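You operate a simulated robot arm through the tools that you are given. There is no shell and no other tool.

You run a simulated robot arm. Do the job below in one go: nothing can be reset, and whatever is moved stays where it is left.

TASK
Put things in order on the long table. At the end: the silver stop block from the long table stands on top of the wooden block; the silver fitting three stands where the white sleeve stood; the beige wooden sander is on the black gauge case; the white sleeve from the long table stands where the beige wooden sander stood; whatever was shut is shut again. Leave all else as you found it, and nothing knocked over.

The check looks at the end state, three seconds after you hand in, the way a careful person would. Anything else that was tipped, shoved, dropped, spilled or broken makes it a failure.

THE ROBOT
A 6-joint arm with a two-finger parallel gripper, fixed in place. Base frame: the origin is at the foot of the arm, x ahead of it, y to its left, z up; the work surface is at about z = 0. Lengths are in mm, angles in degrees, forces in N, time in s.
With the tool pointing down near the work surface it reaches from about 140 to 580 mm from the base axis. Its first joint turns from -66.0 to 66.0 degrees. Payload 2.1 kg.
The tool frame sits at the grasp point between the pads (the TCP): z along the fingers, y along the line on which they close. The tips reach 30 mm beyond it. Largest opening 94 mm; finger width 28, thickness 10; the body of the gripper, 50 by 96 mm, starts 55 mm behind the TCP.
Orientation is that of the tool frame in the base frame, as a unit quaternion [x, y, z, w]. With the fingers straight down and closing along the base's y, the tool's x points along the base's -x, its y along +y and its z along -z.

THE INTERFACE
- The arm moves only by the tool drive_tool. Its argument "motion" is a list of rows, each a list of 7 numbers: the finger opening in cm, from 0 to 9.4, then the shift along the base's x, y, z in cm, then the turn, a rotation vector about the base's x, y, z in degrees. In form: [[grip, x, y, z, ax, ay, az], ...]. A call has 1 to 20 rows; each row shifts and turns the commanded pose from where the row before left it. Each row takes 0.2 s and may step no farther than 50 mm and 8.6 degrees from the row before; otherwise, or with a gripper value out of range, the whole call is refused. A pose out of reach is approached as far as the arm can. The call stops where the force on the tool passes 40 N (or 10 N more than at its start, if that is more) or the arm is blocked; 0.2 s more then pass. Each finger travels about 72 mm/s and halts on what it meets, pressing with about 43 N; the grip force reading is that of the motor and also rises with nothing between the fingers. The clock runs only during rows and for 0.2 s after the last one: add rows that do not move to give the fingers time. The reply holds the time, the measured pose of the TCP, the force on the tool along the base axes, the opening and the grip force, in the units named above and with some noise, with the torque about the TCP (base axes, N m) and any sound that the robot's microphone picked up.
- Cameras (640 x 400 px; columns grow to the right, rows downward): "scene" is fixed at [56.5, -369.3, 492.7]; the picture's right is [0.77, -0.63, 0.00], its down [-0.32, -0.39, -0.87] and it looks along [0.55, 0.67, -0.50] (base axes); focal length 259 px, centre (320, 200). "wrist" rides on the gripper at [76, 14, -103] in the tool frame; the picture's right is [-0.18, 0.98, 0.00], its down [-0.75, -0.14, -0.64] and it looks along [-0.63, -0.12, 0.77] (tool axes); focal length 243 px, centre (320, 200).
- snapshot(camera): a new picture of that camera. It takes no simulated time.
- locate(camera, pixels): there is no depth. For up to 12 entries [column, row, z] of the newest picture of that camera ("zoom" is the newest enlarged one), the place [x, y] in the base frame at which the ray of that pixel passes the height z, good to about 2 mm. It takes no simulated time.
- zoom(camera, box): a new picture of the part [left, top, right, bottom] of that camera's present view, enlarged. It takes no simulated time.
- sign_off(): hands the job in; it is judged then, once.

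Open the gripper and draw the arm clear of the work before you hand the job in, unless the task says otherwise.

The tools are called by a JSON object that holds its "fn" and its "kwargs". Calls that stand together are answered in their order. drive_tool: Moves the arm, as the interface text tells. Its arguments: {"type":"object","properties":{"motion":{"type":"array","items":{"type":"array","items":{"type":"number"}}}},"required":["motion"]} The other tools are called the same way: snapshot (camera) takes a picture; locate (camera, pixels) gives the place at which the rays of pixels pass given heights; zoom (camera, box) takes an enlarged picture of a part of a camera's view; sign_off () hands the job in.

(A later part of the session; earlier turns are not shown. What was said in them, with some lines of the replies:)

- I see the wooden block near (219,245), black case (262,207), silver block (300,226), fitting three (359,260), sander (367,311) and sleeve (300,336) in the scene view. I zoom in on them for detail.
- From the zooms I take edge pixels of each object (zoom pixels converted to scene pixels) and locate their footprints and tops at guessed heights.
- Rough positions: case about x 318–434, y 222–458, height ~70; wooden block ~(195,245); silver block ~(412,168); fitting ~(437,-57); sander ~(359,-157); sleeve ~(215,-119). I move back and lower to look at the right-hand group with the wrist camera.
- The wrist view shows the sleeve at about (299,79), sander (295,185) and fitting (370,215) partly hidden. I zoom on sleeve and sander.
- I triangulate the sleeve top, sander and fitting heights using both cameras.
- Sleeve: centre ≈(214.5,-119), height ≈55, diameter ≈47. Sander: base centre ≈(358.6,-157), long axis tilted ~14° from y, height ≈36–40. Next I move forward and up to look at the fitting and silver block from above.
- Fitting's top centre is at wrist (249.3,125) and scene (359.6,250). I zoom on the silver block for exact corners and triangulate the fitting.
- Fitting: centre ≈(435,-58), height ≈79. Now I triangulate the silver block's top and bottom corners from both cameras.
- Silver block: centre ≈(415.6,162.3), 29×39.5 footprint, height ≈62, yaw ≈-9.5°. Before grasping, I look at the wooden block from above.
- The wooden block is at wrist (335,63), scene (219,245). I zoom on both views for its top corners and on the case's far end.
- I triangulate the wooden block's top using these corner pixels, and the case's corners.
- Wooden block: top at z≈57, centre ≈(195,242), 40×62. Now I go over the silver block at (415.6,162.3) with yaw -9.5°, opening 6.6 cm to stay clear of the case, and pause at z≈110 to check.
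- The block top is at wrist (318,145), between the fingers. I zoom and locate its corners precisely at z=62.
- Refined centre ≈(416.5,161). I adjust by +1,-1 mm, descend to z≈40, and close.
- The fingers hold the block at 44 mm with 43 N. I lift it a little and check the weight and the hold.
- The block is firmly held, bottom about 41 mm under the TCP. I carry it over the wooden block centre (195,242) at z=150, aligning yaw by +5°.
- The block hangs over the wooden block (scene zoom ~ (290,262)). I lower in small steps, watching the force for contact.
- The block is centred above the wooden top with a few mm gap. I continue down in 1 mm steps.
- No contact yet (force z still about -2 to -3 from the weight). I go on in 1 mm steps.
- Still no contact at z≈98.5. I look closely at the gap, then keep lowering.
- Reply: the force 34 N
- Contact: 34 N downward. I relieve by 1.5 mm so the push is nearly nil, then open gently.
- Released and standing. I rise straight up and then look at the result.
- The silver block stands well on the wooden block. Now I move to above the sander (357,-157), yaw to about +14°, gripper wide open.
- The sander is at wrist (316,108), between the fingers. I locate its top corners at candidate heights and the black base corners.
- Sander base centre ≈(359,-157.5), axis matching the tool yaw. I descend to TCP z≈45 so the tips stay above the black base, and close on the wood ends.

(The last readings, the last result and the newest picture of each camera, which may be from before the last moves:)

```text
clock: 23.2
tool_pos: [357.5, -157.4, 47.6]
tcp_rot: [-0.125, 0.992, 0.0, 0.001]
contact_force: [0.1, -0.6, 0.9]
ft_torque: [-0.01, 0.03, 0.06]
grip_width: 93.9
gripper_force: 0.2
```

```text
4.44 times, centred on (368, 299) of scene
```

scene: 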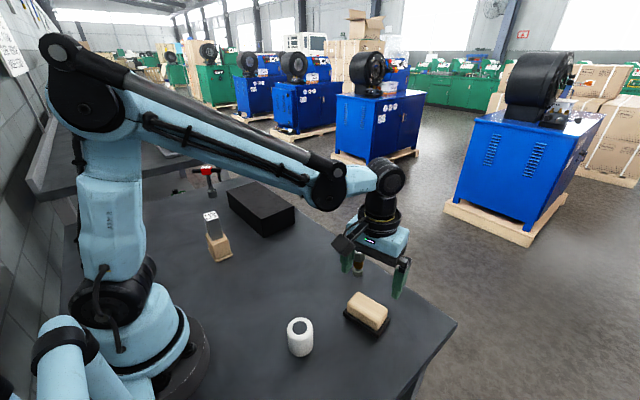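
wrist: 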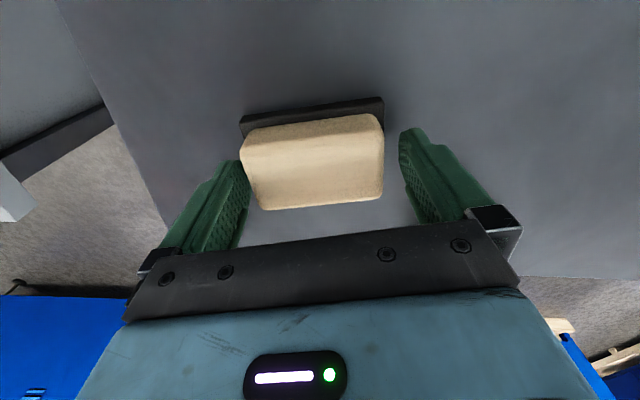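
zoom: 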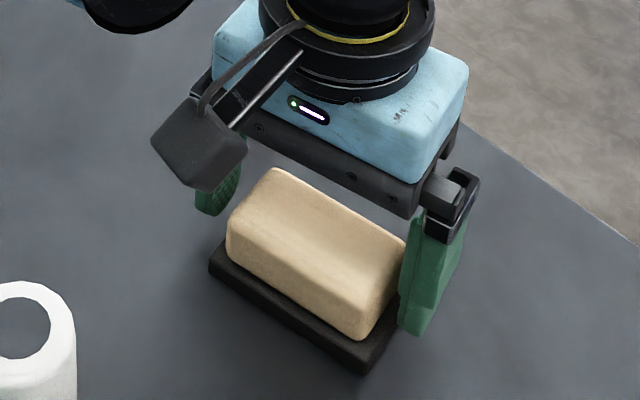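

The wood block lies centred with ~10 mm gaps at both fingers, and the tips clear the base. I lower 2 mm and close.

{"fn": "drive_tool", "kwargs": {"motion": [[9.4, 0, 0, -0.2, 0, 0, 0], [8.4, 0, 0, 0, 0, 0, 0], [7.6, 0, 0, 0, 0, 0, 0], [7.0, 0, 0, 0, 0, 0, 0], [6.0, 0, 0, 0, 0, 0, 0], [5.5, 0, 0, 0, 0, 0, 0], [5.5, 0, 0, 0, 0, 0, 0]]}}

{"fn": "snapshot", "kwargs": {"camera": "wrist"}}

{"fn": "zoom", "kwargs": {"camera": "scene", "box": [320, 254, 416, 344]}}

```text
clock: 24.8
tool_pos: [357.6, -156.9, 44.5]
tcp_rot: [-0.124, 0.992, 0.0, 0.002]
contact_force: [-0.3, -0.9, 4.0]
ft_torque: [-0.04, 0.02, -0.09]
grip_width: 78.8
gripper_force: 42.7
```

```text
taken
```

wrist: 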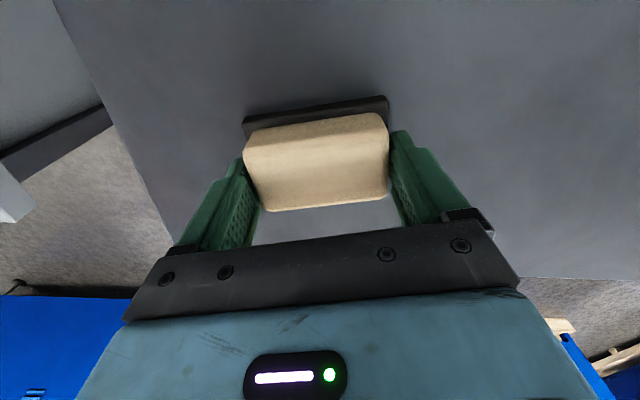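

```text
4.44 times, centred on (368, 299) of scene
```

zoom: 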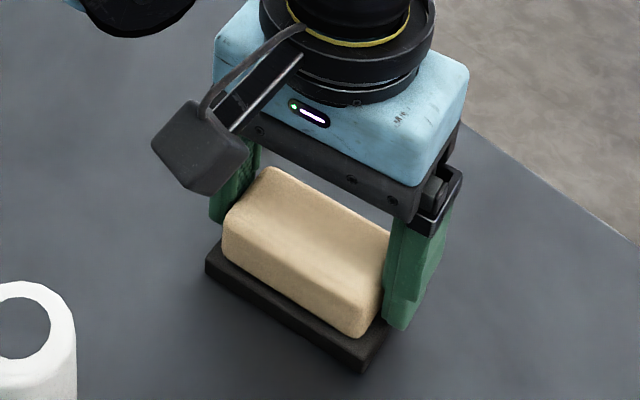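

Gripped at 79 mm. I lift gently and check that the sander comes up as a whole.

{"fn": "drive_tool", "kwargs": {"motion": [[5.5, 0, 0, 0.8, 0, 0, 0], [5.5, 0, 0, 1.5, 0, 0, 0], [5.5, 0, 0, 2, 0, 0, 0], [5.5, 0, 0, 0, 0, 0, 0]]}}

{"fn": "snapshot", "kwargs": {"camera": "scene"}}

{"fn": "snapshot", "kwargs": {"camera": "wrist"}}

{"fn": "zoom", "kwargs": {"camera": "scene", "box": [320, 234, 416, 344]}}

```text
clock: 25.8
tool_pos: [356.9, -157.7, 87.0]
tcp_rot: [-0.125, 0.992, 0.0, 0.001]
contact_force: [-0.2, 0.1, -0.8]
ft_torque: [-0.02, 0.01, 0.01]
grip_width: 74.3
gripper_force: 43.0
```

```text
taken
```

scene: 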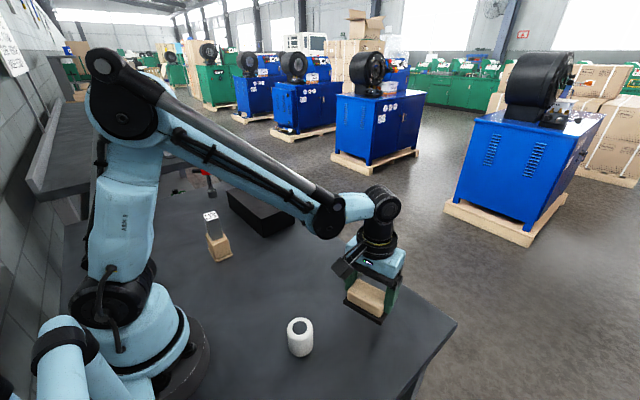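

```text
taken
```

wrist: 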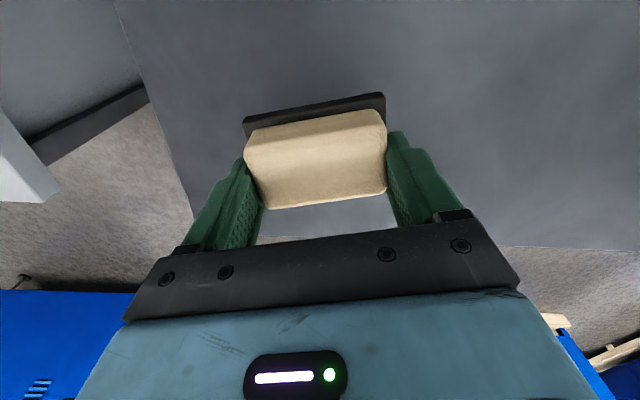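

```text
3.64 times, centred on (368, 289) of scene
```

zoom: 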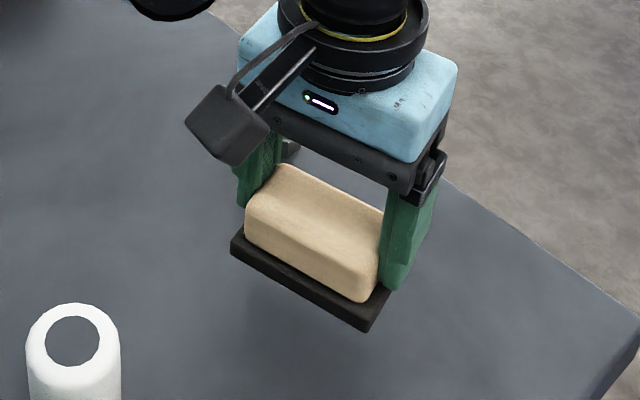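

It lifts as one piece, but the width went from 79 to 74 mm, so I check whether it's slipping before travelling.

{"fn": "drive_tool", "kwargs": {"motion": [[5.5, 0, 0, 0, 0, 0, 0], [5.5, 0, 0, 0, 0, 0, 0], [5.5, 0, 0, 0, 0, 0, 0]]}}

{"fn": "zoom", "kwargs": {"camera": "wrist", "box": [220, 80, 420, 230]}}

```text
clock: 26.6
tool_pos: [358.6, -157.8, 85.2]
tcp_rot: [-0.125, 0.992, 0.0, 0.0]
contact_force: [0.2, -0.2, -1.5]
ft_torque: [-0.04, -0.01, -0.03]
grip_width: 74.2
gripper_force: 43.2
```

```text
2.67 times, centred on (320, 155) of wrist
```

zoom: 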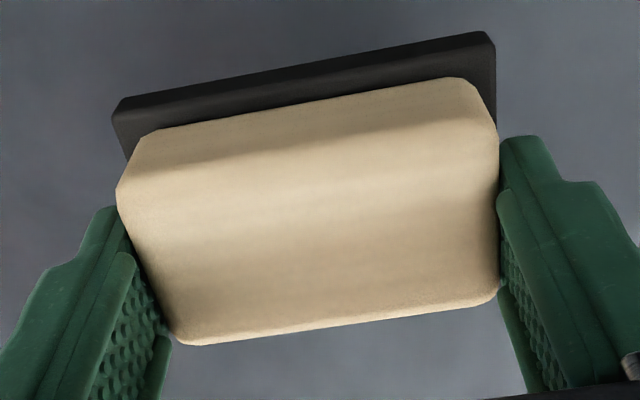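

Width holds at 74 mm, so it has settled. I raise to z≈190 and carry it over the case toward (375,335), turning -12° to align with the case.

{"fn": "drive_tool", "kwargs": {"motion": [[5.5, 0, 0, 2.5, 0, 0, 0], [5.5, 0, 0, 4, 0, 0, 0], [5.5, 0, 0, 4, 0, 0, 0], [5.5, 0.1, 2, 0, 0, 0, 0], [5.5, 0.14, 4, 0, 0, 0, 0], [5.5, 0.14, 4, 0, 0, 0, 0], [5.5, 0.14, 4, 0, 0, 0, -3], [5.5, 0.14, 4, 0, 0, 0, -3], [5.5, 0.14, 4, 0, 0, 0, -3], [5.5, 0.14, 4, 0, 0, 0, -3], [5.5, 0.14, 4, 0, 0, 0, 0], [5.5, 0.14, 4, 0, 0, 0, 0], [5.5, 0.14, 4, 0, 0, 0, 0], [5.5, 0.14, 4, 0, 0, 0, 0], [5.5, 0.14, 4, 0, 0, 0, 0], [5.5, 0.1, 3.2, 0, 0, 0, 0], [5.5, 0, 0, 0, 0, 0, 0]]}}

{"fn": "snapshot", "kwargs": {"camera": "wrist"}}

{"fn": "snapshot", "kwargs": {"camera": "scene"}}

```text
clock: 30.2
tool_pos: [375.5, 335.3, 193.0]
tcp_rot: [-0.02, 1.0, 0.0, 0.001]
contact_force: [-0.3, 0.1, -0.9]
ft_torque: [-0.01, -0.01, 0.0]
grip_width: 74.2
gripper_force: 42.6
```

```text
taken
```

wrist: 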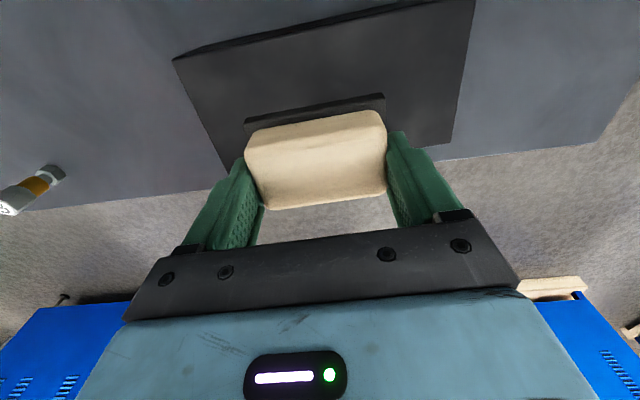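

```text
taken
```

scene: 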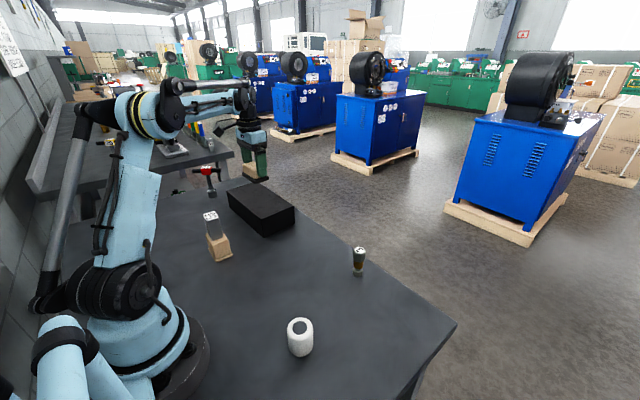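

The case is below; I check its top corners at z=71 from this view before lowering.

{"fn": "locate", "kwargs": {"camera": "wrist", "pixels": [[172, 60, 71], [222, 168, 71], [452, 145, 71], [475, 1, 71]]}}

{"fn": "locate", "kwargs": {"camera": "scene", "pixels": [[262, 219.25, 71], [294, 206.25, 71], [226.75, 191, 71], [256.25, 181.25, 71]]}}

```text
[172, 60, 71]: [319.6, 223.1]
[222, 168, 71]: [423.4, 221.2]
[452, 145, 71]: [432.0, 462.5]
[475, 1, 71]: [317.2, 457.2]
```

```text
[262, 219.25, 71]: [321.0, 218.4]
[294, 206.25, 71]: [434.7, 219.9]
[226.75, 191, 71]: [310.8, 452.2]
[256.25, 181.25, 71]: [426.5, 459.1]
```

Case top spans x≈318–432, y≈221–459 at z≈71, so (375,335) is near the centre. I lower to z≈127, then creep.

{"fn": "drive_tool", "kwargs": {"motion": [[5.5, 0, 0, -2, 0, 0, 0], [5.5, 0, 0, -2, 0, 0, 0], [5.5, 0, 0, -1.5, 0, 0, 0], [5.5, 0, 0, -0.9, 0, 0, 0], [5.5, 0, 0, 0, 0, 0, 0]]}}

{"fn": "zoom", "kwargs": {"camera": "scene", "box": [200, 140, 328, 240]}}

```text
clock: 31.4
tool_pos: [374.2, 334.9, 127.4]
tcp_rot: [-0.02, 1.0, 0.0, 0.001]
contact_force: [0.7, -0.4, -1.4]
ft_torque: [-0.02, -0.01, 0.03]
grip_width: 74.3
gripper_force: 42.9
```

```text
4.00 times, centred on (264, 190) of scene
```

zoom: 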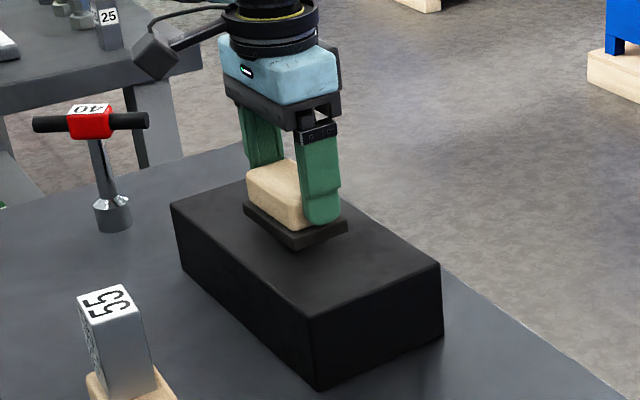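

Close above the case top now. I creep down 2 mm at a time watching the force.

{"fn": "drive_tool", "kwargs": {"motion": [[5.5, 0, 0, -0.2, 0, 0, 0], [5.5, 0, 0, -0.2, 0, 0, 0], [5.5, 0, 0, 0, 0, 0, 0]]}}

{"fn": "drive_tool", "kwargs": {"motion": [[5.5, 0, 0, -0.2, 0, 0, 0], [5.5, 0, 0, 0, 0, 0, 0]]}}

```text
clock: 32.2
tool_pos: [374.2, 333.8, 124.4]
tcp_rot: [-0.02, 1.0, 0.001, 0.001]
contact_force: [0.7, 0.8, -1.3]
ft_torque: [-0.03, 0.01, 0.03]
grip_width: 74.1
gripper_force: 43.3
```

```text
clock: 32.8
tool_pos: [375.7, 334.3, 122.8]
tcp_rot: [-0.02, 1.0, 0.0, 0.001]
contact_force: [0.2, -0.4, -1.7]
ft_torque: [0.01, 0.01, 0.02]
grip_width: 74.2
gripper_force: 43.3
```

No contact yet; I continue in 1–1.5 mm steps.

{"fn": "drive_tool", "kwargs": {"motion": [[5.5, 0, 0, -0.15, 0, 0, 0], [5.5, 0, 0, 0, 0, 0, 0]]}}

{"fn": "drive_tool", "kwargs": {"motion": [[5.5, 0, 0, -0.15, 0, 0, 0], [5.5, 0, 0, 0, 0, 0, 0]]}}

{"fn": "zoom", "kwargs": {"camera": "scene", "box": [240, 170, 304, 210]}}

```text
clock: 33.4
tool_pos: [375.5, 334.6, 120.4]
tcp_rot: [-0.02, 1.0, -0.001, 0.001]
contact_force: [-0.2, -0.6, -1.0]
ft_torque: [-0.01, 0.0, 0.02]
grip_width: 74.4
gripper_force: 43.1
```

```text
clock: 34.0
tool_pos: [374.9, 334.0, 118.3]
tcp_rot: [-0.02, 1.0, 0.0, 0.0]
contact_force: [0.2, -0.4, -1.1]
ft_torque: [-0.01, -0.06, -0.02]
grip_width: 74.1
gripper_force: 42.6
```

```text
10.00 times, centred on (272, 190) of scene
```

zoom: 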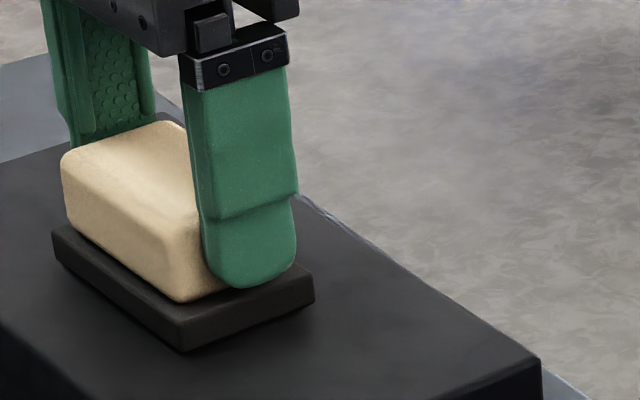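

The gap looks only a few mm. I keep creeping.

{"fn": "drive_tool", "kwargs": {"motion": [[5.5, 0, 0, -0.1, 0, 0, 0], [5.5, 0, 0, 0, 0, 0, 0]]}}

{"fn": "drive_tool", "kwargs": {"motion": [[5.5, 0, 0, -0.1, 0, 0, 0], [5.5, 0, 0, 0, 0, 0, 0]]}}

{"fn": "drive_tool", "kwargs": {"motion": [[5.5, 0, 0, -0.1, 0, 0, 0], [5.5, 0, 0, 0, 0, 0, 0]]}}

```text
clock: 34.6
tool_pos: [374.4, 333.6, 116.7]
tcp_rot: [-0.019, 1.0, 0.0, 0.001]
contact_force: [-0.4, -0.4, -1.7]
ft_torque: [-0.02, -0.02, 0.0]
grip_width: 74.1
gripper_force: 43.0
```

```text
clock: 35.2
tool_pos: [375.9, 334.3, 116.7]
tcp_rot: [-0.02, 1.0, 0.001, 0.0]
contact_force: [-0.7, -1.0, 11.1]
ft_torque: [0.5, 0.13, -0.05]
grip_width: 73.9
gripper_force: 42.7
```

```text
clock: 35.8
tool_pos: [374.6, 334.7, 116.4]
tcp_rot: [-0.02, 1.0, -0.001, 0.001]
contact_force: [-0.2, 0.9, 35.4]
ft_torque: [0.1, 0.1, -0.04]
grip_width: 74.2
gripper_force: 42.8
```

Contact made (35 N). I relieve by 1.3 mm and open the gripper gradually.

{"fn": "drive_tool", "kwargs": {"motion": [[5.5, 0, 0, 0.13, 0, 0, 0], [5.5, 0, 0, 0, 0, 0, 0]]}}

{"fn": "drive_tool", "kwargs": {"motion": [[7.5, 0, 0, 0, 0, 0, 0], [8.0, 0, 0, 0, 0, 0, 0], [8.7, 0, 0, 0, 0, 0, 0], [9.4, 0, 0, 0, 0, 0, 0], [9.4, 0, 0, 0, 0, 0, 0]]}}

{"fn": "zoom", "kwargs": {"camera": "scene", "box": [200, 140, 328, 240]}}

{"fn": "snapshot", "kwargs": {"camera": "wrist"}}

```text
clock: 36.4
tool_pos: [374.8, 333.1, 116.2]
tcp_rot: [-0.02, 1.0, 0.0, 0.001]
contact_force: [0.0, -0.2, 8.0]
ft_torque: [0.14, 0.0, 0.04]
grip_width: 74.0
gripper_force: 42.9
```

```text
clock: 37.6
tool_pos: [374.1, 334.7, 117.2]
tcp_rot: [-0.02, 1.0, 0.0, 0.001]
contact_force: [-0.3, -0.4, -0.2]
ft_torque: [-0.03, 0.02, 0.01]
grip_width: 94.0
gripper_force: 0.1
```

```text
4.00 times, centred on (264, 190) of scene
```

zoom: 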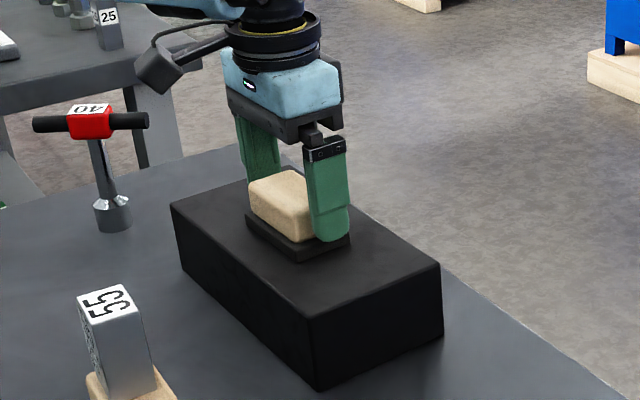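

```text
taken
```

wrist: 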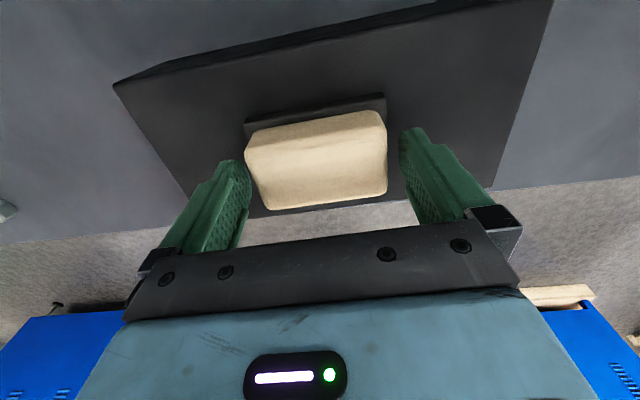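

The sander sits on the case. I rise and travel to above the sleeve at about (214.5,-119).

{"fn": "drive_tool", "kwargs": {"motion": [[9.4, 0, 0, 1.5, 0, 0, 0], [9.4, 0, 0, 3, 0, 0, 0], [9.4, 0, 0, 4, 0, 0, 0], [9.4, 0, 0, 3, 0, 0, 0], [9.4, -1.6, -4.54, 0, 0, 0, 0], [9.4, -1.6, -4.54, 0, 0, 0, 0], [9.4, -1.6, -4.54, 0, 0, 0, 0], [9.4, -1.6, -4.54, 0, 0, 0, 0], [9.4, -1.6, -4.54, 0, 0, 0, 0], [9.4, -1.6, -4.54, 0, 0, 0, 0], [9.4, -1.6, -4.54, 0, 0, 0, 0], [9.4, -1.6, -4.54, 0, 0, 0, 0], [9.4, -1.6, -4.54, 0, 0, 0, 0], [9.4, -1.6, -4.54, 0, 0, 0, 0], [8.0, 0, 0, -4, 0, 0, 0], [8.0, 0, 0, -4, 0, 0, 0], [8.0, 0, 0, 0, 0, 0, 0]]}}

{"fn": "snapshot", "kwargs": {"camera": "wrist"}}

{"fn": "snapshot", "kwargs": {"camera": "scene"}}

{"fn": "zoom", "kwargs": {"camera": "wrist", "box": [240, 50, 400, 150]}}

```text
clock: 41.2
tool_pos: [215.9, -120.2, 152.2]
tcp_rot: [-0.019, 1.0, 0.0, 0.001]
contact_force: [-0.3, -0.1, 0.2]
ft_torque: [-0.02, 0.0, 0.01]
grip_width: 80.1
gripper_force: 0.1
```

```text
taken
```

wrist: 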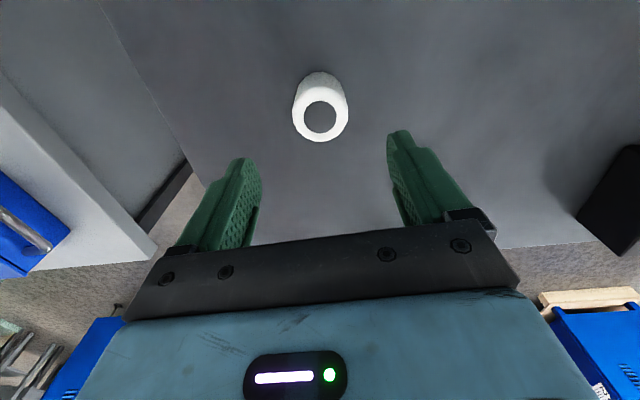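

```text
taken
```

scene: 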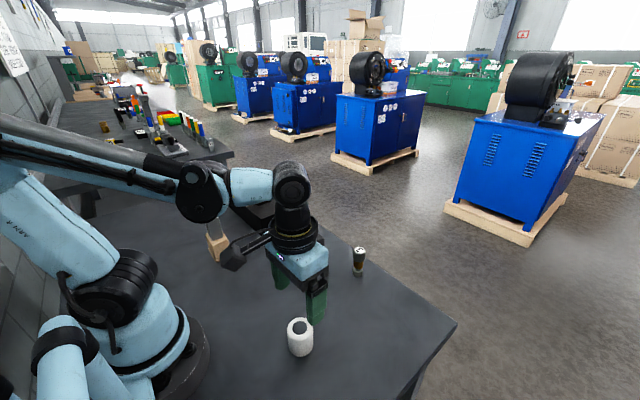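

```text
4.00 times, centred on (320, 100) of wrist
```

zoom: 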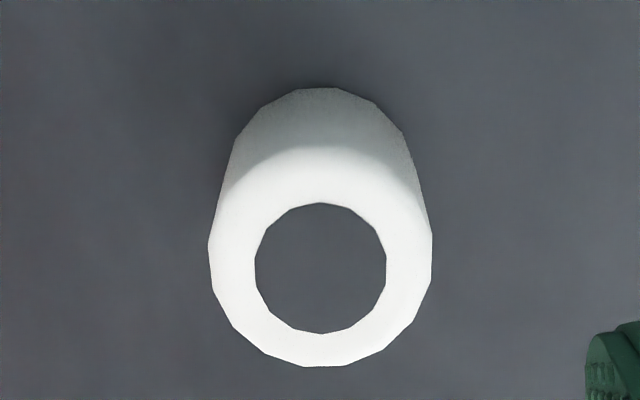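

Sleeve hole centre at wrist (320,117), outer edges at columns 292 and 348. I locate these to fix its centre and diameter.

{"fn": "locate", "kwargs": {"camera": "wrist", "pixels": [[320.5, 117, 50], [320.5, 117, 55], [320.5, 117, 60], [292, 112, 55], [348, 112, 55], [320, 141.5, 52], [319.5, 71.8, 0], [298.5, 85, 0], [340.5, 83, 0]]}}

{"fn": "zoom", "kwargs": {"camera": "scene", "box": [268, 308, 332, 364]}}

```text
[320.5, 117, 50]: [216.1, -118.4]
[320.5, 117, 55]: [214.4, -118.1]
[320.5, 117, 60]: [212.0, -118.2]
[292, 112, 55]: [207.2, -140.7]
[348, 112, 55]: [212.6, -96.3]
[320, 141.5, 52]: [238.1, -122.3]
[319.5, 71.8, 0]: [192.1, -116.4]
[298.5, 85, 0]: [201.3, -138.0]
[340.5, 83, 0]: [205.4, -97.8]
```

```text
7.14 times, centred on (300, 336) of scene
```

zoom: 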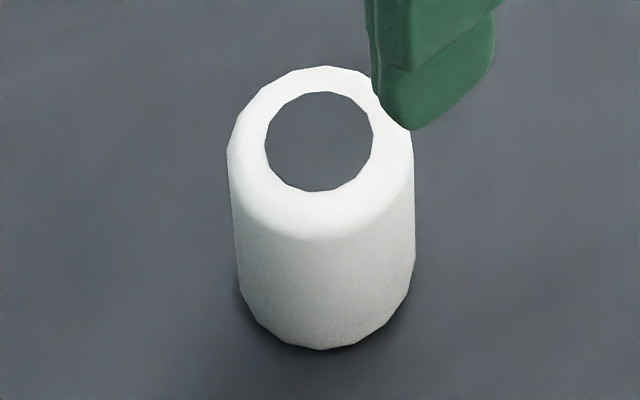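

Sleeve centre ≈(214.5,-118.5), Ø≈46. I correct by (-1,+1) mm, descend to z≈38 and close.

{"fn": "drive_tool", "kwargs": {"motion": [[8.0, -0.1, 0.12, -4, 0, 0, 0], [8.0, 0, 0, -3.5, 0, 0, 0], [8.0, 0, 0, -2.4, 0, 0, 0], [8.0, 0, 0, -1.5, 0, 0, 0], [8.0, 0, 0, 0, 0, 0, 0]]}}

{"fn": "snapshot", "kwargs": {"camera": "wrist"}}

```text
clock: 42.4
tool_pos: [214.1, -118.1, 37.7]
tcp_rot: [-0.019, 1.0, 0.0, 0.0]
contact_force: [-0.8, -0.1, -0.1]
ft_torque: [-0.01, 0.02, 0.01]
grip_width: 80.1
gripper_force: 0.1
```

```text
taken
```

wrist: 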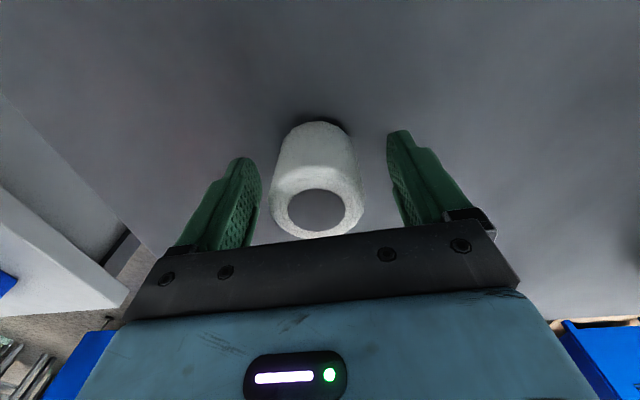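

The sleeve is between the fingers. I close on it.

{"fn": "drive_tool", "kwargs": {"motion": [[7, 0, 0, 0, 0, 0, 0], [6, 0, 0, 0, 0, 0, 0], [5.3, 0, 0, 0, 0, 0, 0], [4.7, 0, 0, 0, 0, 0, 0], [3.5, 0, 0, 0, 0, 0, 0], [3.5, 0, 0, 0, 0, 0, 0]]}}

{"fn": "snapshot", "kwargs": {"camera": "wrist"}}

```text
clock: 43.8
tool_pos: [214.5, -118.6, 38.0]
tcp_rot: [-0.02, 1.0, 0.001, 0.001]
contact_force: [0.3, -0.6, 2.0]
ft_torque: [-0.02, 0.01, 0.02]
grip_width: 46.8
gripper_force: 42.6
```

```text
taken
```

wrist: 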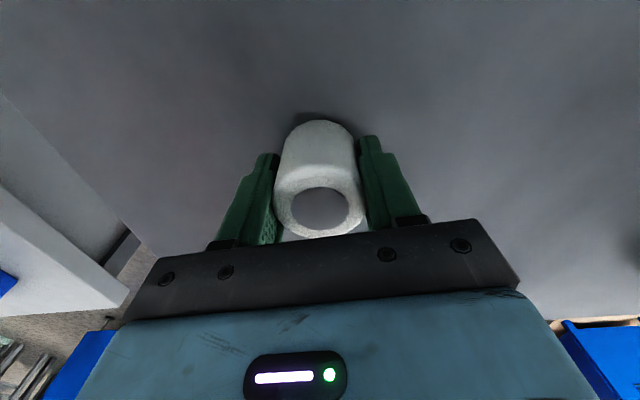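

Held at 46.8 mm. I lift and carry it to the sander's old place (359,-157.5).

{"fn": "drive_tool", "kwargs": {"motion": [[3.5, 0, 0, 1, 0, 0, 0], [3.5, 0, 0, 2, 0, 0, 0], [3.5, 0, 0, 3, 0, 0, 0], [3.5, 0, 0, 3, 0, 0, 0], [3.5, 2.9, -0.78, 0, 0, 0, 0], [3.5, 2.9, -0.78, 0, 0, 0, 0], [3.5, 2.9, -0.78, 0, 0, 0, 0], [3.5, 2.9, -0.78, 0, 0, 0, 0], [3.5, 2.85, -0.78, 0, 0, 0, 0], [3.5, 0, 0, -3, 0, 0, 0], [3.5, 0, 0, -3, 0, 0, 0], [3.5, 0, 0, -1.5, 0, 0, 0], [3.5, 0, 0, 0, 0, 0, 0]]}}

{"fn": "snapshot", "kwargs": {"camera": "scene"}}

{"fn": "zoom", "kwargs": {"camera": "scene", "box": [320, 254, 416, 344]}}

```text
clock: 46.6
tool_pos: [358.8, -157.7, 52.7]
tcp_rot: [-0.019, 1.0, 0.0, 0.001]
contact_force: [0.9, 0.3, -2.0]
ft_torque: [-0.01, 0.0, -0.03]
grip_width: 46.8
gripper_force: 42.8
```

```text
taken
```

scene: 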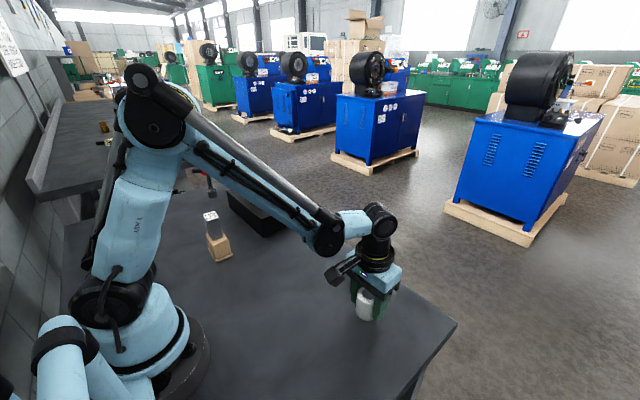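

```text
4.44 times, centred on (368, 299) of scene
```

zoom: 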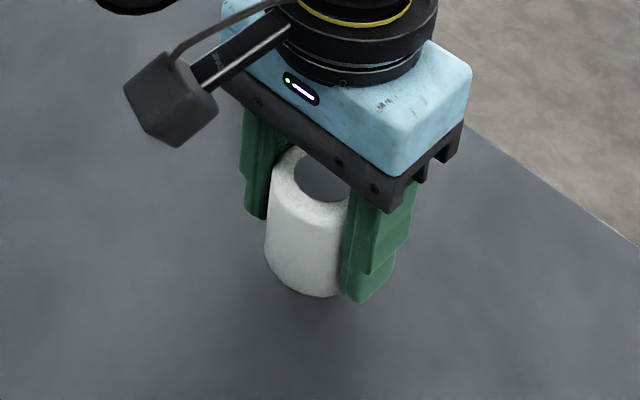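

The sleeve is above the target with about 14 mm to go. I lower to z≈41 then creep to contact.

{"fn": "drive_tool", "kwargs": {"motion": [[3.5, 0, 0, -0.6, 0, 0, 0], [3.5, 0, 0, -0.5, 0, 0, 0], [3.5, 0, 0, 0, 0, 0, 0]]}}

{"fn": "drive_tool", "kwargs": {"motion": [[3.5, 0, 0, -0.15, 0, 0, 0], [3.5, 0, 0, 0, 0, 0, 0]]}}

{"fn": "drive_tool", "kwargs": {"motion": [[3.5, 0, 0, -0.1, 0, 0, 0], [3.5, 0, 0, 0, 0, 0, 0]]}}

```text
clock: 47.4
tool_pos: [357.9, -157.6, 42.5]
tcp_rot: [-0.02, 1.0, 0.0, 0.0]
contact_force: [0.2, -0.7, -0.6]
ft_torque: [0.02, -0.03, 0.02]
grip_width: 46.8
gripper_force: 42.7
```

```text
clock: 48.0
tool_pos: [359.3, -157.4, 41.1]
tcp_rot: [-0.02, 1.0, 0.001, 0.001]
contact_force: [0.1, 0.1, -0.7]
ft_torque: [0.0, -0.02, 0.02]
grip_width: 46.6
gripper_force: 43.4
```

```text
clock: 48.6
tool_pos: [357.9, -157.0, 40.3]
tcp_rot: [-0.021, 1.0, 0.001, 0.001]
contact_force: [1.1, 1.2, -0.7]
ft_torque: [-0.03, 0.01, 0.03]
grip_width: 46.6
gripper_force: 43.4
```

Still free at ~39.5. I go on in 1 mm steps.

{"fn": "drive_tool", "kwargs": {"motion": [[3.5, 0, 0, -0.1, 0, 0, 0], [3.5, 0, 0, 0, 0, 0, 0]]}}

{"fn": "drive_tool", "kwargs": {"motion": [[3.5, 0, 0, -0.08, 0, 0, 0], [3.5, 0, 0, 0, 0, 0, 0]]}}

```text
clock: 49.2
tool_pos: [358.4, -157.2, 39.4]
tcp_rot: [-0.02, 1.0, 0.001, 0.001]
contact_force: [0.1, -0.3, -0.4]
ft_torque: [0.02, 0.0, 0.02]
grip_width: 46.5
gripper_force: 42.9
```

```text
clock: 49.8
tool_pos: [358.5, -158.1, 38.1]
tcp_rot: [-0.02, 1.0, 0.0, 0.001]
contact_force: [0.4, -0.1, 0.2]
ft_torque: [0.03, 0.0, 0.0]
grip_width: 46.4
gripper_force: 42.9
```

Near first touch. One more small step to confirm contact.

{"fn": "drive_tool", "kwargs": {"motion": [[3.5, 0, 0, -0.08, 0, 0, 0], [3.5, 0, 0, 0, 0, 0, 0]]}}

{"fn": "zoom", "kwargs": {"camera": "scene", "box": [336, 284, 400, 340]}}

```text
clock: 50.4
tool_pos: [359.2, -157.7, 37.9]
tcp_rot: [-0.02, 1.0, 0.0, 0.001]
contact_force: [0.1, -0.2, 24.3]
ft_torque: [0.01, 0.06, -0.15]
grip_width: 46.7
gripper_force: 43.5
```

```text
7.14 times, centred on (368, 312) of scene
```

zoom: 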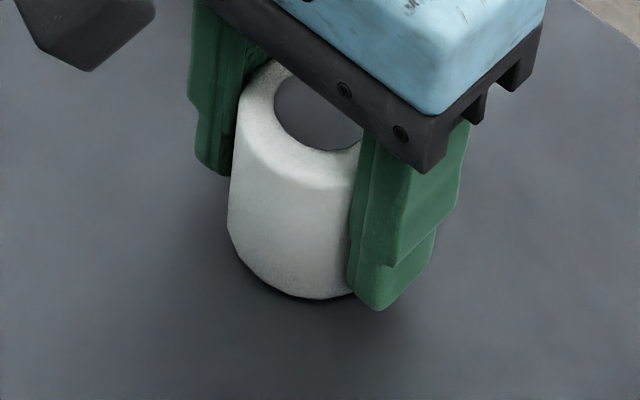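

Contact (24 N). I relieve 1 mm and open slowly to 8 cm.

{"fn": "drive_tool", "kwargs": {"motion": [[3.5, 0, 0, 0.09, 0, 0, 0], [3.5, 0, 0, 0, 0, 0, 0], [4.8, 0, 0, 0, 0, 0, 0], [5.4, 0, 0, 0, 0, 0, 0], [6.2, 0, 0, 0, 0, 0, 0], [7.2, 0, 0, 0, 0, 0, 0], [8.0, 0, 0, 0, 0, 0, 0], [8.0, 0, 0, 0, 0, 0, 0]]}}

{"fn": "snapshot", "kwargs": {"camera": "wrist"}}

```text
clock: 52.2
tool_pos: [359.4, -158.6, 36.7]
tcp_rot: [-0.021, 1.0, 0.0, 0.001]
contact_force: [0.3, 0.2, 0.1]
ft_torque: [0.01, 0.0, -0.03]
grip_width: 80.0
gripper_force: 0.2
```

```text
taken
```

wrist: 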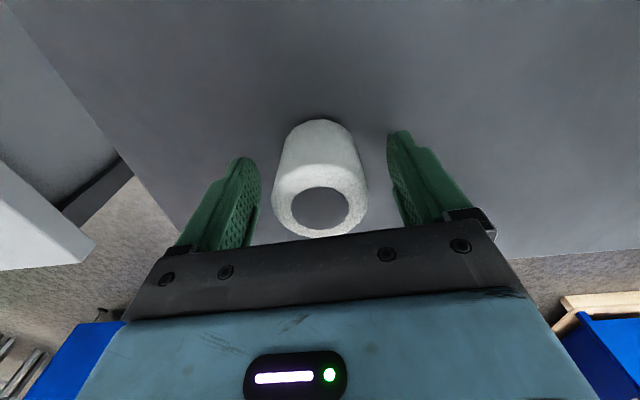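

Released. I rise straight up to z≈180, then move over the fitting at about (435,-58).

{"fn": "drive_tool", "kwargs": {"motion": [[8.0, 0, 0, 1.5, 0, 0, 0], [8.0, 0, 0, 3, 0, 0, 0], [8.0, 0, 0, 4, 0, 0, 0], [8.0, 0, 0, 4, 0, 0, 0], [8.0, 0, 0, 2, 0, 0, 0], [8.0, 2.53, 3.33, 0, 0, 0, 0], [8.0, 2.53, 3.33, 0, 0, 0, 0], [7.0, 2.53, 3.33, 0, 0, 0, 0], [7.0, 0, 0, 0, 0, 0, 0]]}}

{"fn": "snapshot", "kwargs": {"camera": "wrist"}}

{"fn": "snapshot", "kwargs": {"camera": "scene"}}

{"fn": "zoom", "kwargs": {"camera": "wrist", "box": [260, 60, 380, 135]}}

```text
clock: 54.2
tool_pos: [435.0, -57.7, 182.6]
tcp_rot: [-0.021, 1.0, 0.001, 0.001]
contact_force: [-0.3, -0.1, -0.1]
ft_torque: [0.04, -0.04, 0.01]
grip_width: 70.1
gripper_force: 0.1
```

```text
taken
```

wrist: 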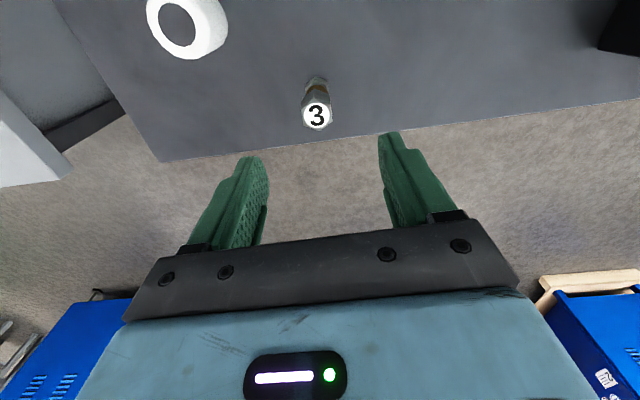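

```text
taken
```

scene: 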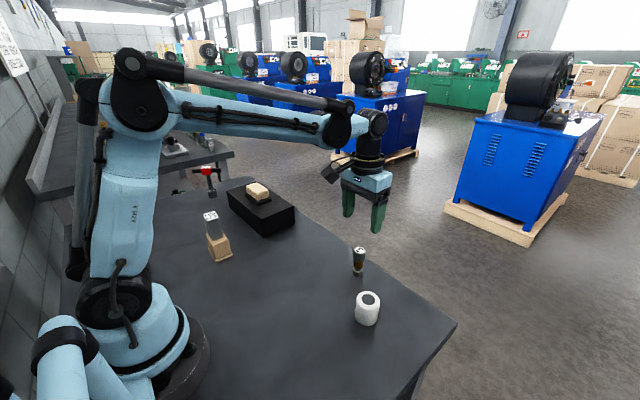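

```text
5.33 times, centred on (320, 98) of wrist
```

zoom: 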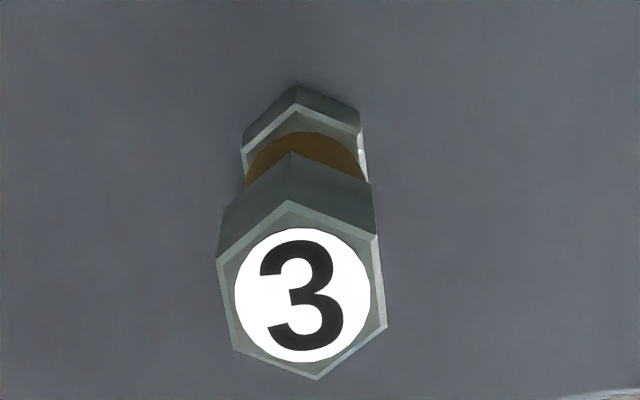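

The top hexagon has flats left and right (vertices near (301,110),(304,126) and (331,105),(332,122)), suited to closing along y. I locate them at z≈79.

{"fn": "locate", "kwargs": {"camera": "wrist", "pixels": [[314.2, 98.4, 79], [330.7, 105.5, 79], [332.4, 122, 79], [319.4, 131.6, 79], [304.4, 126.1, 79], [300.9, 109.6, 79], [305.3, 87, 0], [315.5, 76.5, 0], [327.5, 81, 0]]}}

{"fn": "locate", "kwargs": {"camera": "scene", "pixels": [[359.6, 249.95, 76], [359.6, 249.95, 79], [359.6, 249.95, 82]]}}

```text
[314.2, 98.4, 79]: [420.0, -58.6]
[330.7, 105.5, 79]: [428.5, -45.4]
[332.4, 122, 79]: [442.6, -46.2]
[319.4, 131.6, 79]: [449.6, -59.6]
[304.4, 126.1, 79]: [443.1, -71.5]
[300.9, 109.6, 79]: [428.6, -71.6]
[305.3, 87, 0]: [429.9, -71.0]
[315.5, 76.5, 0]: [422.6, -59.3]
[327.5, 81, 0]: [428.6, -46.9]
```

```text
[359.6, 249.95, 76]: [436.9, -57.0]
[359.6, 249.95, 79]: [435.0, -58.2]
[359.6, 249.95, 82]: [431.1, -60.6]
```

Fitting centre ≈(435.2,-58.6), 26 mm across flats, yaw ≈0°. I shift y by -1 mm, turn -2°, descend to z≈58 with 6 cm opening.

{"fn": "drive_tool", "kwargs": {"motion": [[6.0, 0, -0.08, -3.5, 0, 0, -2], [6.0, 0, 0, -3.5, 0, 0, 0], [6.0, 0, 0, -3, 0, 0, 0], [6.0, 0, 0, -1.5, 0, 0, 0], [6.0, 0, 0, -0.95, 0, 0, 0], [6.0, 0, 0, 0, 0, 0, 0]]}}

{"fn": "snapshot", "kwargs": {"camera": "wrist"}}

{"fn": "zoom", "kwargs": {"camera": "scene", "box": [310, 210, 406, 290]}}

```text
clock: 55.6
tool_pos: [434.8, -59.4, 58.9]
tcp_rot: [-0.003, 1.0, -0.001, 0.001]
contact_force: [-0.3, -0.3, 0.0]
ft_torque: [0.01, 0.0, -0.02]
grip_width: 60.0
gripper_force: 0.0
```

```text
taken
```

wrist: 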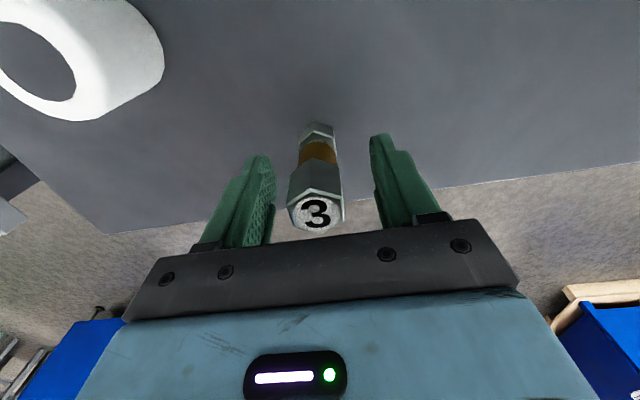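

```text
5.00 times, centred on (358, 250) of scene
```

zoom: 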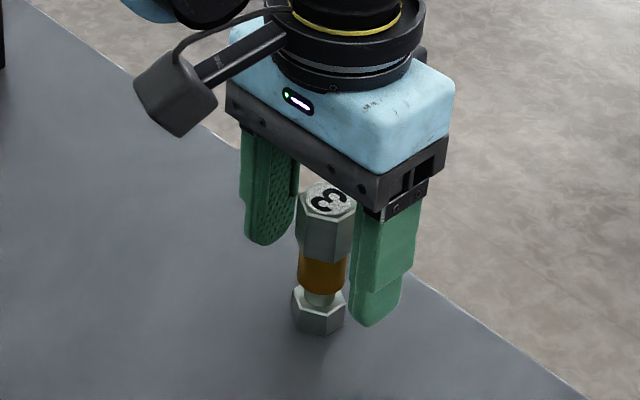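

The fitting stands centred between the fingers. I close slowly so it isn't pushed over.

{"fn": "drive_tool", "kwargs": {"motion": [[5.0, 0, 0, 0, 0, 0, 0], [4.2, 0, 0, 0, 0, 0, 0], [3.6, 0, 0, 0, 0, 0, 0], [3.2, 0, 0, 0, 0, 0, 0], [2.9, 0, 0, 0, 0, 0, 0], [2.6, 0, 0, 0, 0, 0, 0], [1.8, 0, 0, 0, 0, 0, 0], [1.8, 0, 0, 0, 0, 0, 0]]}}

{"fn": "snapshot", "kwargs": {"camera": "wrist"}}

{"fn": "zoom", "kwargs": {"camera": "scene", "box": [310, 210, 406, 290]}}

```text
clock: 57.4
tool_pos: [434.4, -58.6, 59.1]
tcp_rot: [-0.003, 1.0, 0.0, 0.002]
contact_force: [-0.3, -0.5, 0.6]
ft_torque: [-0.04, -0.02, -0.01]
grip_width: 25.6
gripper_force: 43.1
```

```text
taken
```

wrist: 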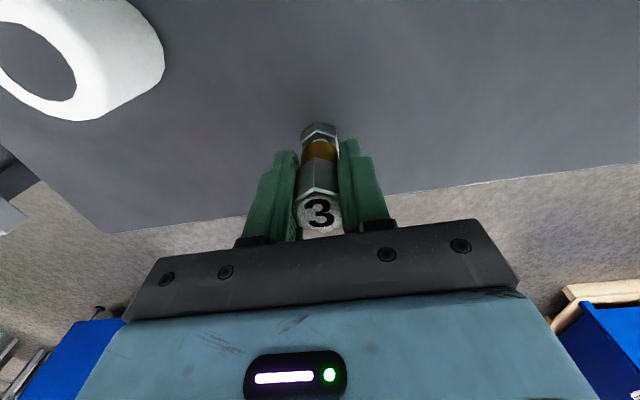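

```text
5.00 times, centred on (358, 250) of scene
```

zoom: 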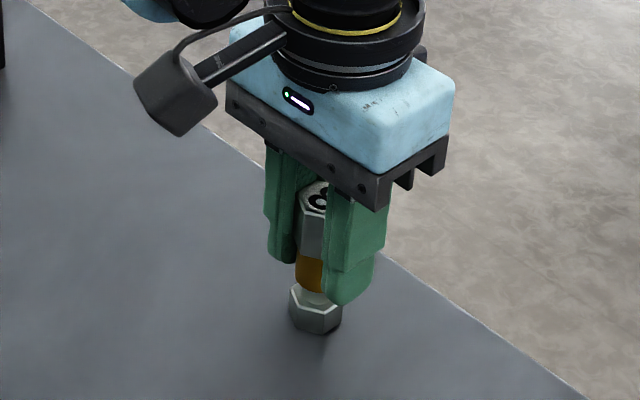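

Held at 25.6 mm. I lift to z≈150 and carry it to the sleeve's old spot (214.5,-118.5).

{"fn": "drive_tool", "kwargs": {"motion": [[1.8, 0, 0, 1, 0, 0, 0], [1.8, 0, 0, 2, 0, 0, 0], [1.8, 0, 0, 3, 0, 0, 0], [1.8, 0, 0, 3, 0, 0, 0], [1.8, -3.14, -0.853, 0, 0, 0, 0], [1.8, -3.14, -0.853, 0, 0, 0, 0], [1.8, -3.14, -0.853, 0, 0, 0, 0], [1.8, -3.14, -0.853, 0, 0, 0, 0], [1.8, -3.14, -0.853, 0, 0, 0, 0], [1.8, -3.14, -0.853, 0, 0, 0, 0], [1.8, -3.14, -0.853, 0, 0, 0, 0], [1.8, 0, 0, -3, 0, 0, 0], [1.8, 0, 0, -3, 0, 0, 0], [1.8, 0, 0, -1.5, 0, 0, 0], [1.8, 0, 0, 0, 0, 0, 0]]}}

{"fn": "snapshot", "kwargs": {"camera": "scene"}}

{"fn": "snapshot", "kwargs": {"camera": "wrist"}}

{"fn": "zoom", "kwargs": {"camera": "scene", "box": [252, 284, 348, 374]}}

```text
clock: 60.6
tool_pos: [215.5, -117.8, 72.9]
tcp_rot: [-0.002, 1.0, 0.0, 0.001]
contact_force: [0.1, 0.4, -2.0]
ft_torque: [0.04, -0.02, 0.02]
grip_width: 25.4
gripper_force: 42.5
```

```text
taken
```

scene: 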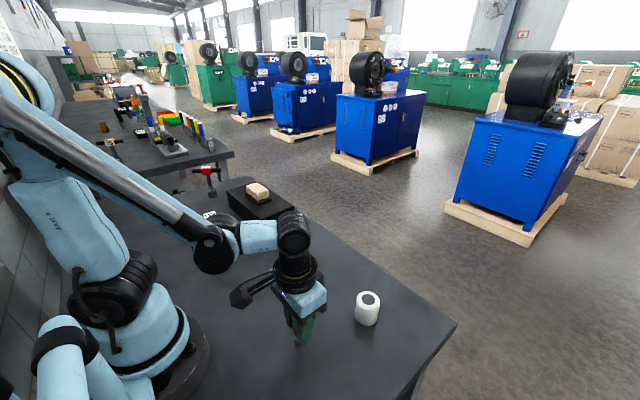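

```text
taken
```

wrist: 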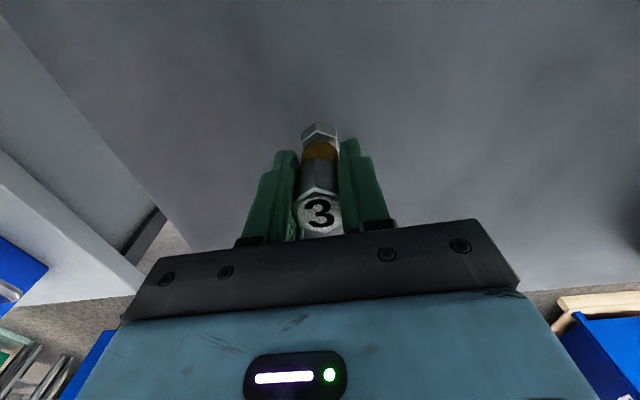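

```text
4.44 times, centred on (300, 329) of scene
```

zoom: 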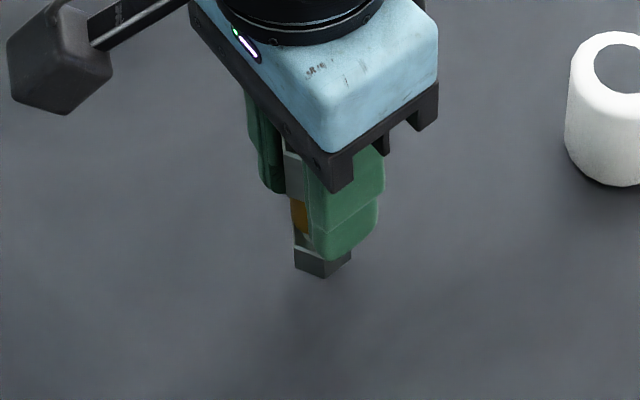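

The fitting hangs upright about 14 mm above the table at the right spot. I lower to ~61, then creep.

{"fn": "drive_tool", "kwargs": {"motion": [[1.8, 0, 0, -0.7, 0, 0, 0], [1.8, 0, 0, -0.5, 0, 0, 0], [1.8, 0, 0, 0, 0, 0, 0]]}}

{"fn": "drive_tool", "kwargs": {"motion": [[1.8, 0, 0, -0.1, 0, 0, 0], [1.8, 0, 0, 0, 0, 0, 0]]}}

{"fn": "drive_tool", "kwargs": {"motion": [[1.8, 0, 0, -0.1, 0, 0, 0], [1.8, 0, 0, 0, 0, 0, 0]]}}

```text
clock: 61.4
tool_pos: [215.0, -118.3, 60.0]
tcp_rot: [-0.003, 1.0, -0.001, 0.001]
contact_force: [0.2, 0.3, -1.2]
ft_torque: [-0.03, 0.01, 0.0]
grip_width: 25.8
gripper_force: 42.8
```

```text
clock: 62.0
tool_pos: [215.2, -118.5, 60.3]
tcp_rot: [-0.002, 1.0, 0.0, 0.001]
contact_force: [-0.3, 0.2, -2.5]
ft_torque: [-0.01, -0.04, 0.01]
grip_width: 25.4
gripper_force: 43.0
```

```text
clock: 62.6
tool_pos: [215.5, -118.8, 59.2]
tcp_rot: [-0.002, 1.0, 0.0, 0.001]
contact_force: [0.9, -0.9, -0.7]
ft_torque: [-0.01, 0.03, 0.0]
grip_width: 25.5
gripper_force: 43.1
```

Not yet touching. I go on in sub-millimetre steps.

{"fn": "drive_tool", "kwargs": {"motion": [[1.8, 0, 0, -0.08, 0, 0, 0], [1.8, 0, 0, 0, 0, 0, 0]]}}

{"fn": "drive_tool", "kwargs": {"motion": [[1.8, 0, 0, -0.07, 0, 0, 0], [1.8, 0, 0, 0, 0, 0, 0]]}}

```text
clock: 63.2
tool_pos: [215.5, -117.7, 57.5]
tcp_rot: [-0.002, 1.0, 0.0, 0.0]
contact_force: [-0.3, 1.7, 13.9]
ft_torque: [0.04, 0.03, 0.0]
grip_width: 25.3
gripper_force: 43.1
```

```text
clock: 63.8
tool_pos: [215.1, -116.7, 58.9]
tcp_rot: [-0.003, 1.0, -0.001, 0.0]
contact_force: [-3.9, 1.0, 33.1]
ft_torque: [0.05, 0.23, 0.02]
grip_width: 25.4
gripper_force: 42.6
```

Contact (33 N). I relieve 1.3 mm, check the force, then open slowly.

{"fn": "drive_tool", "kwargs": {"motion": [[1.8, 0, 0, 0.12, 0, 0, 0], [1.8, 0, 0, 0, 0, 0, 0]]}}

{"fn": "drive_tool", "kwargs": {"motion": [[2.6, 0, 0, 0, 0, 0, 0], [2.9, 0, 0, 0, 0, 0, 0], [3.4, 0, 0, 0, 0, 0, 0], [4.2, 0, 0, 0, 0, 0, 0], [5.2, 0, 0, 0, 0, 0, 0], [6.2, 0, 0, 0, 0, 0, 0], [6.2, 0, 0, 0, 0, 0, 0]]}}

{"fn": "snapshot", "kwargs": {"camera": "wrist"}}

{"fn": "zoom", "kwargs": {"camera": "scene", "box": [252, 284, 348, 374]}}

```text
clock: 64.4
tool_pos: [215.0, -117.4, 59.2]
tcp_rot: [-0.003, 1.0, -0.002, 0.001]
contact_force: [-0.3, -0.3, -1.1]
ft_torque: [-0.04, 0.0, -0.01]
grip_width: 25.3
gripper_force: 43.2
```

```text
clock: 66.0
tool_pos: [215.1, -117.6, 58.7]
tcp_rot: [-0.003, 1.0, 0.0, 0.0]
contact_force: [0.4, 0.8, 0.3]
ft_torque: [-0.02, -0.08, 0.01]
grip_width: 62.2
gripper_force: 0.1
```

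```text
taken
```

wrist: 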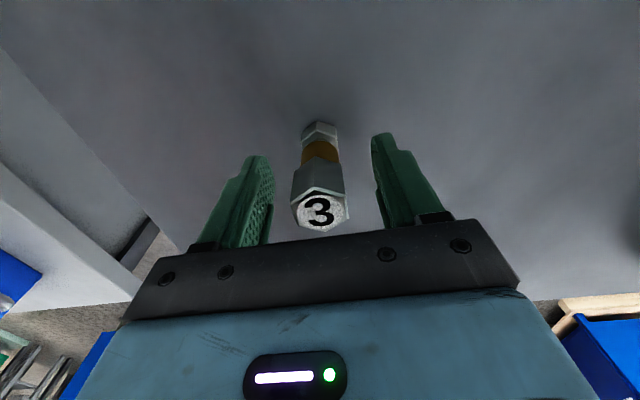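

```text
4.44 times, centred on (300, 329) of scene
```

zoom: 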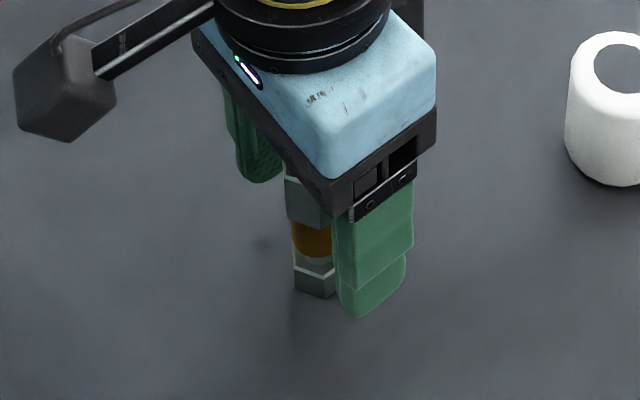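

The fitting stands free and upright. I rise straight up, then draw back to the starting area and inspect everything.

{"fn": "drive_tool", "kwargs": {"motion": [[6.2, 0, 0, 1.5, 0, 0, 0], [6.2, 0, 0, 3, 0, 0, 0], [6.2, 0, 0, 4, 0, 0, 0], [6.2, 0, 0, 4, 0, 0, 0], [6.2, 0, 0, 4, 0, 0, 0], [8, 2, 2.8, 2, 0, 0, 0], [9.4, 2, 2.8, 2, 0, 0, 0], [9.4, 2, 2.8, 2, 0, 0, 0], [9.4, 2, 2.8, 1, 0, 0, 0], [9.4, 1.6, 2.4, 1, 0, 0, 0], [9.4, 0, 0, 0, 0, 0, 0]]}}

{"fn": "snapshot", "kwargs": {"camera": "scene"}}

{"fn": "snapshot", "kwargs": {"camera": "wrist"}}

{"fn": "zoom", "kwargs": {"camera": "scene", "box": [190, 160, 420, 370]}}

```text
clock: 68.4
tool_pos: [312.0, 18.7, 304.1]
tcp_rot: [-0.004, 1.0, 0.0, 0.002]
contact_force: [0.3, 0.3, -0.1]
ft_torque: [0.0, -0.02, -0.02]
grip_width: 93.6
gripper_force: 0.1
```

```text
taken
```

scene: 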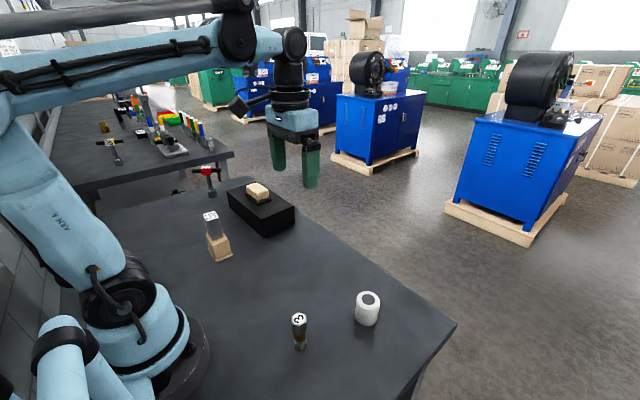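

```text
taken
```

wrist: 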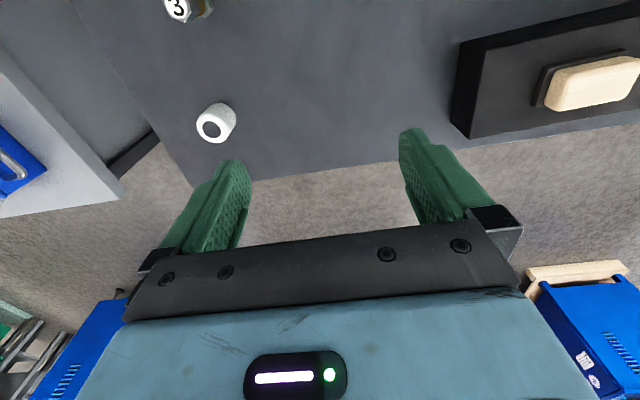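

```text
1.90 times, centred on (305, 265) of scene
```

zoom: 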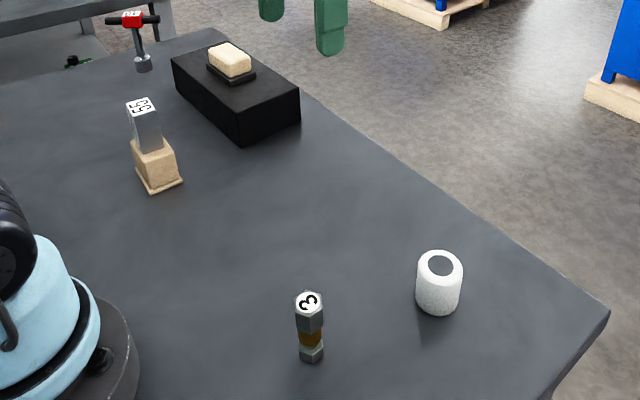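

The pictures show the silver block on the wooden block, the sander on the case, the sleeve at the sander's old spot and fitting three at the sleeve's old spot. Everything is upright, nothing was opened, and the open gripper is clear, so I hand in.

{"fn": "sign_off", "kwargs": {}}

```text
The job is handed in.
```

I've handed the job in. The last pictures showed all four items in place and upright:

- **Silver stop block:** it stands on top of the wooden block, about centred.
- **Beige wooden sander:** it sits flat near the middle of the black gauge case. I turned it about 12° to line up with the case.
- **White sleeve:** it stands where the sander was, at about (359, -158) mm.
- **Silver fitting three:** it stands where the sleeve was, at about (215, -118) mm.

I didn't open anything, so there was nothing to shut again. The pictures show nothing else moved or knocked over. The arm is back at its starting position with the gripper open.
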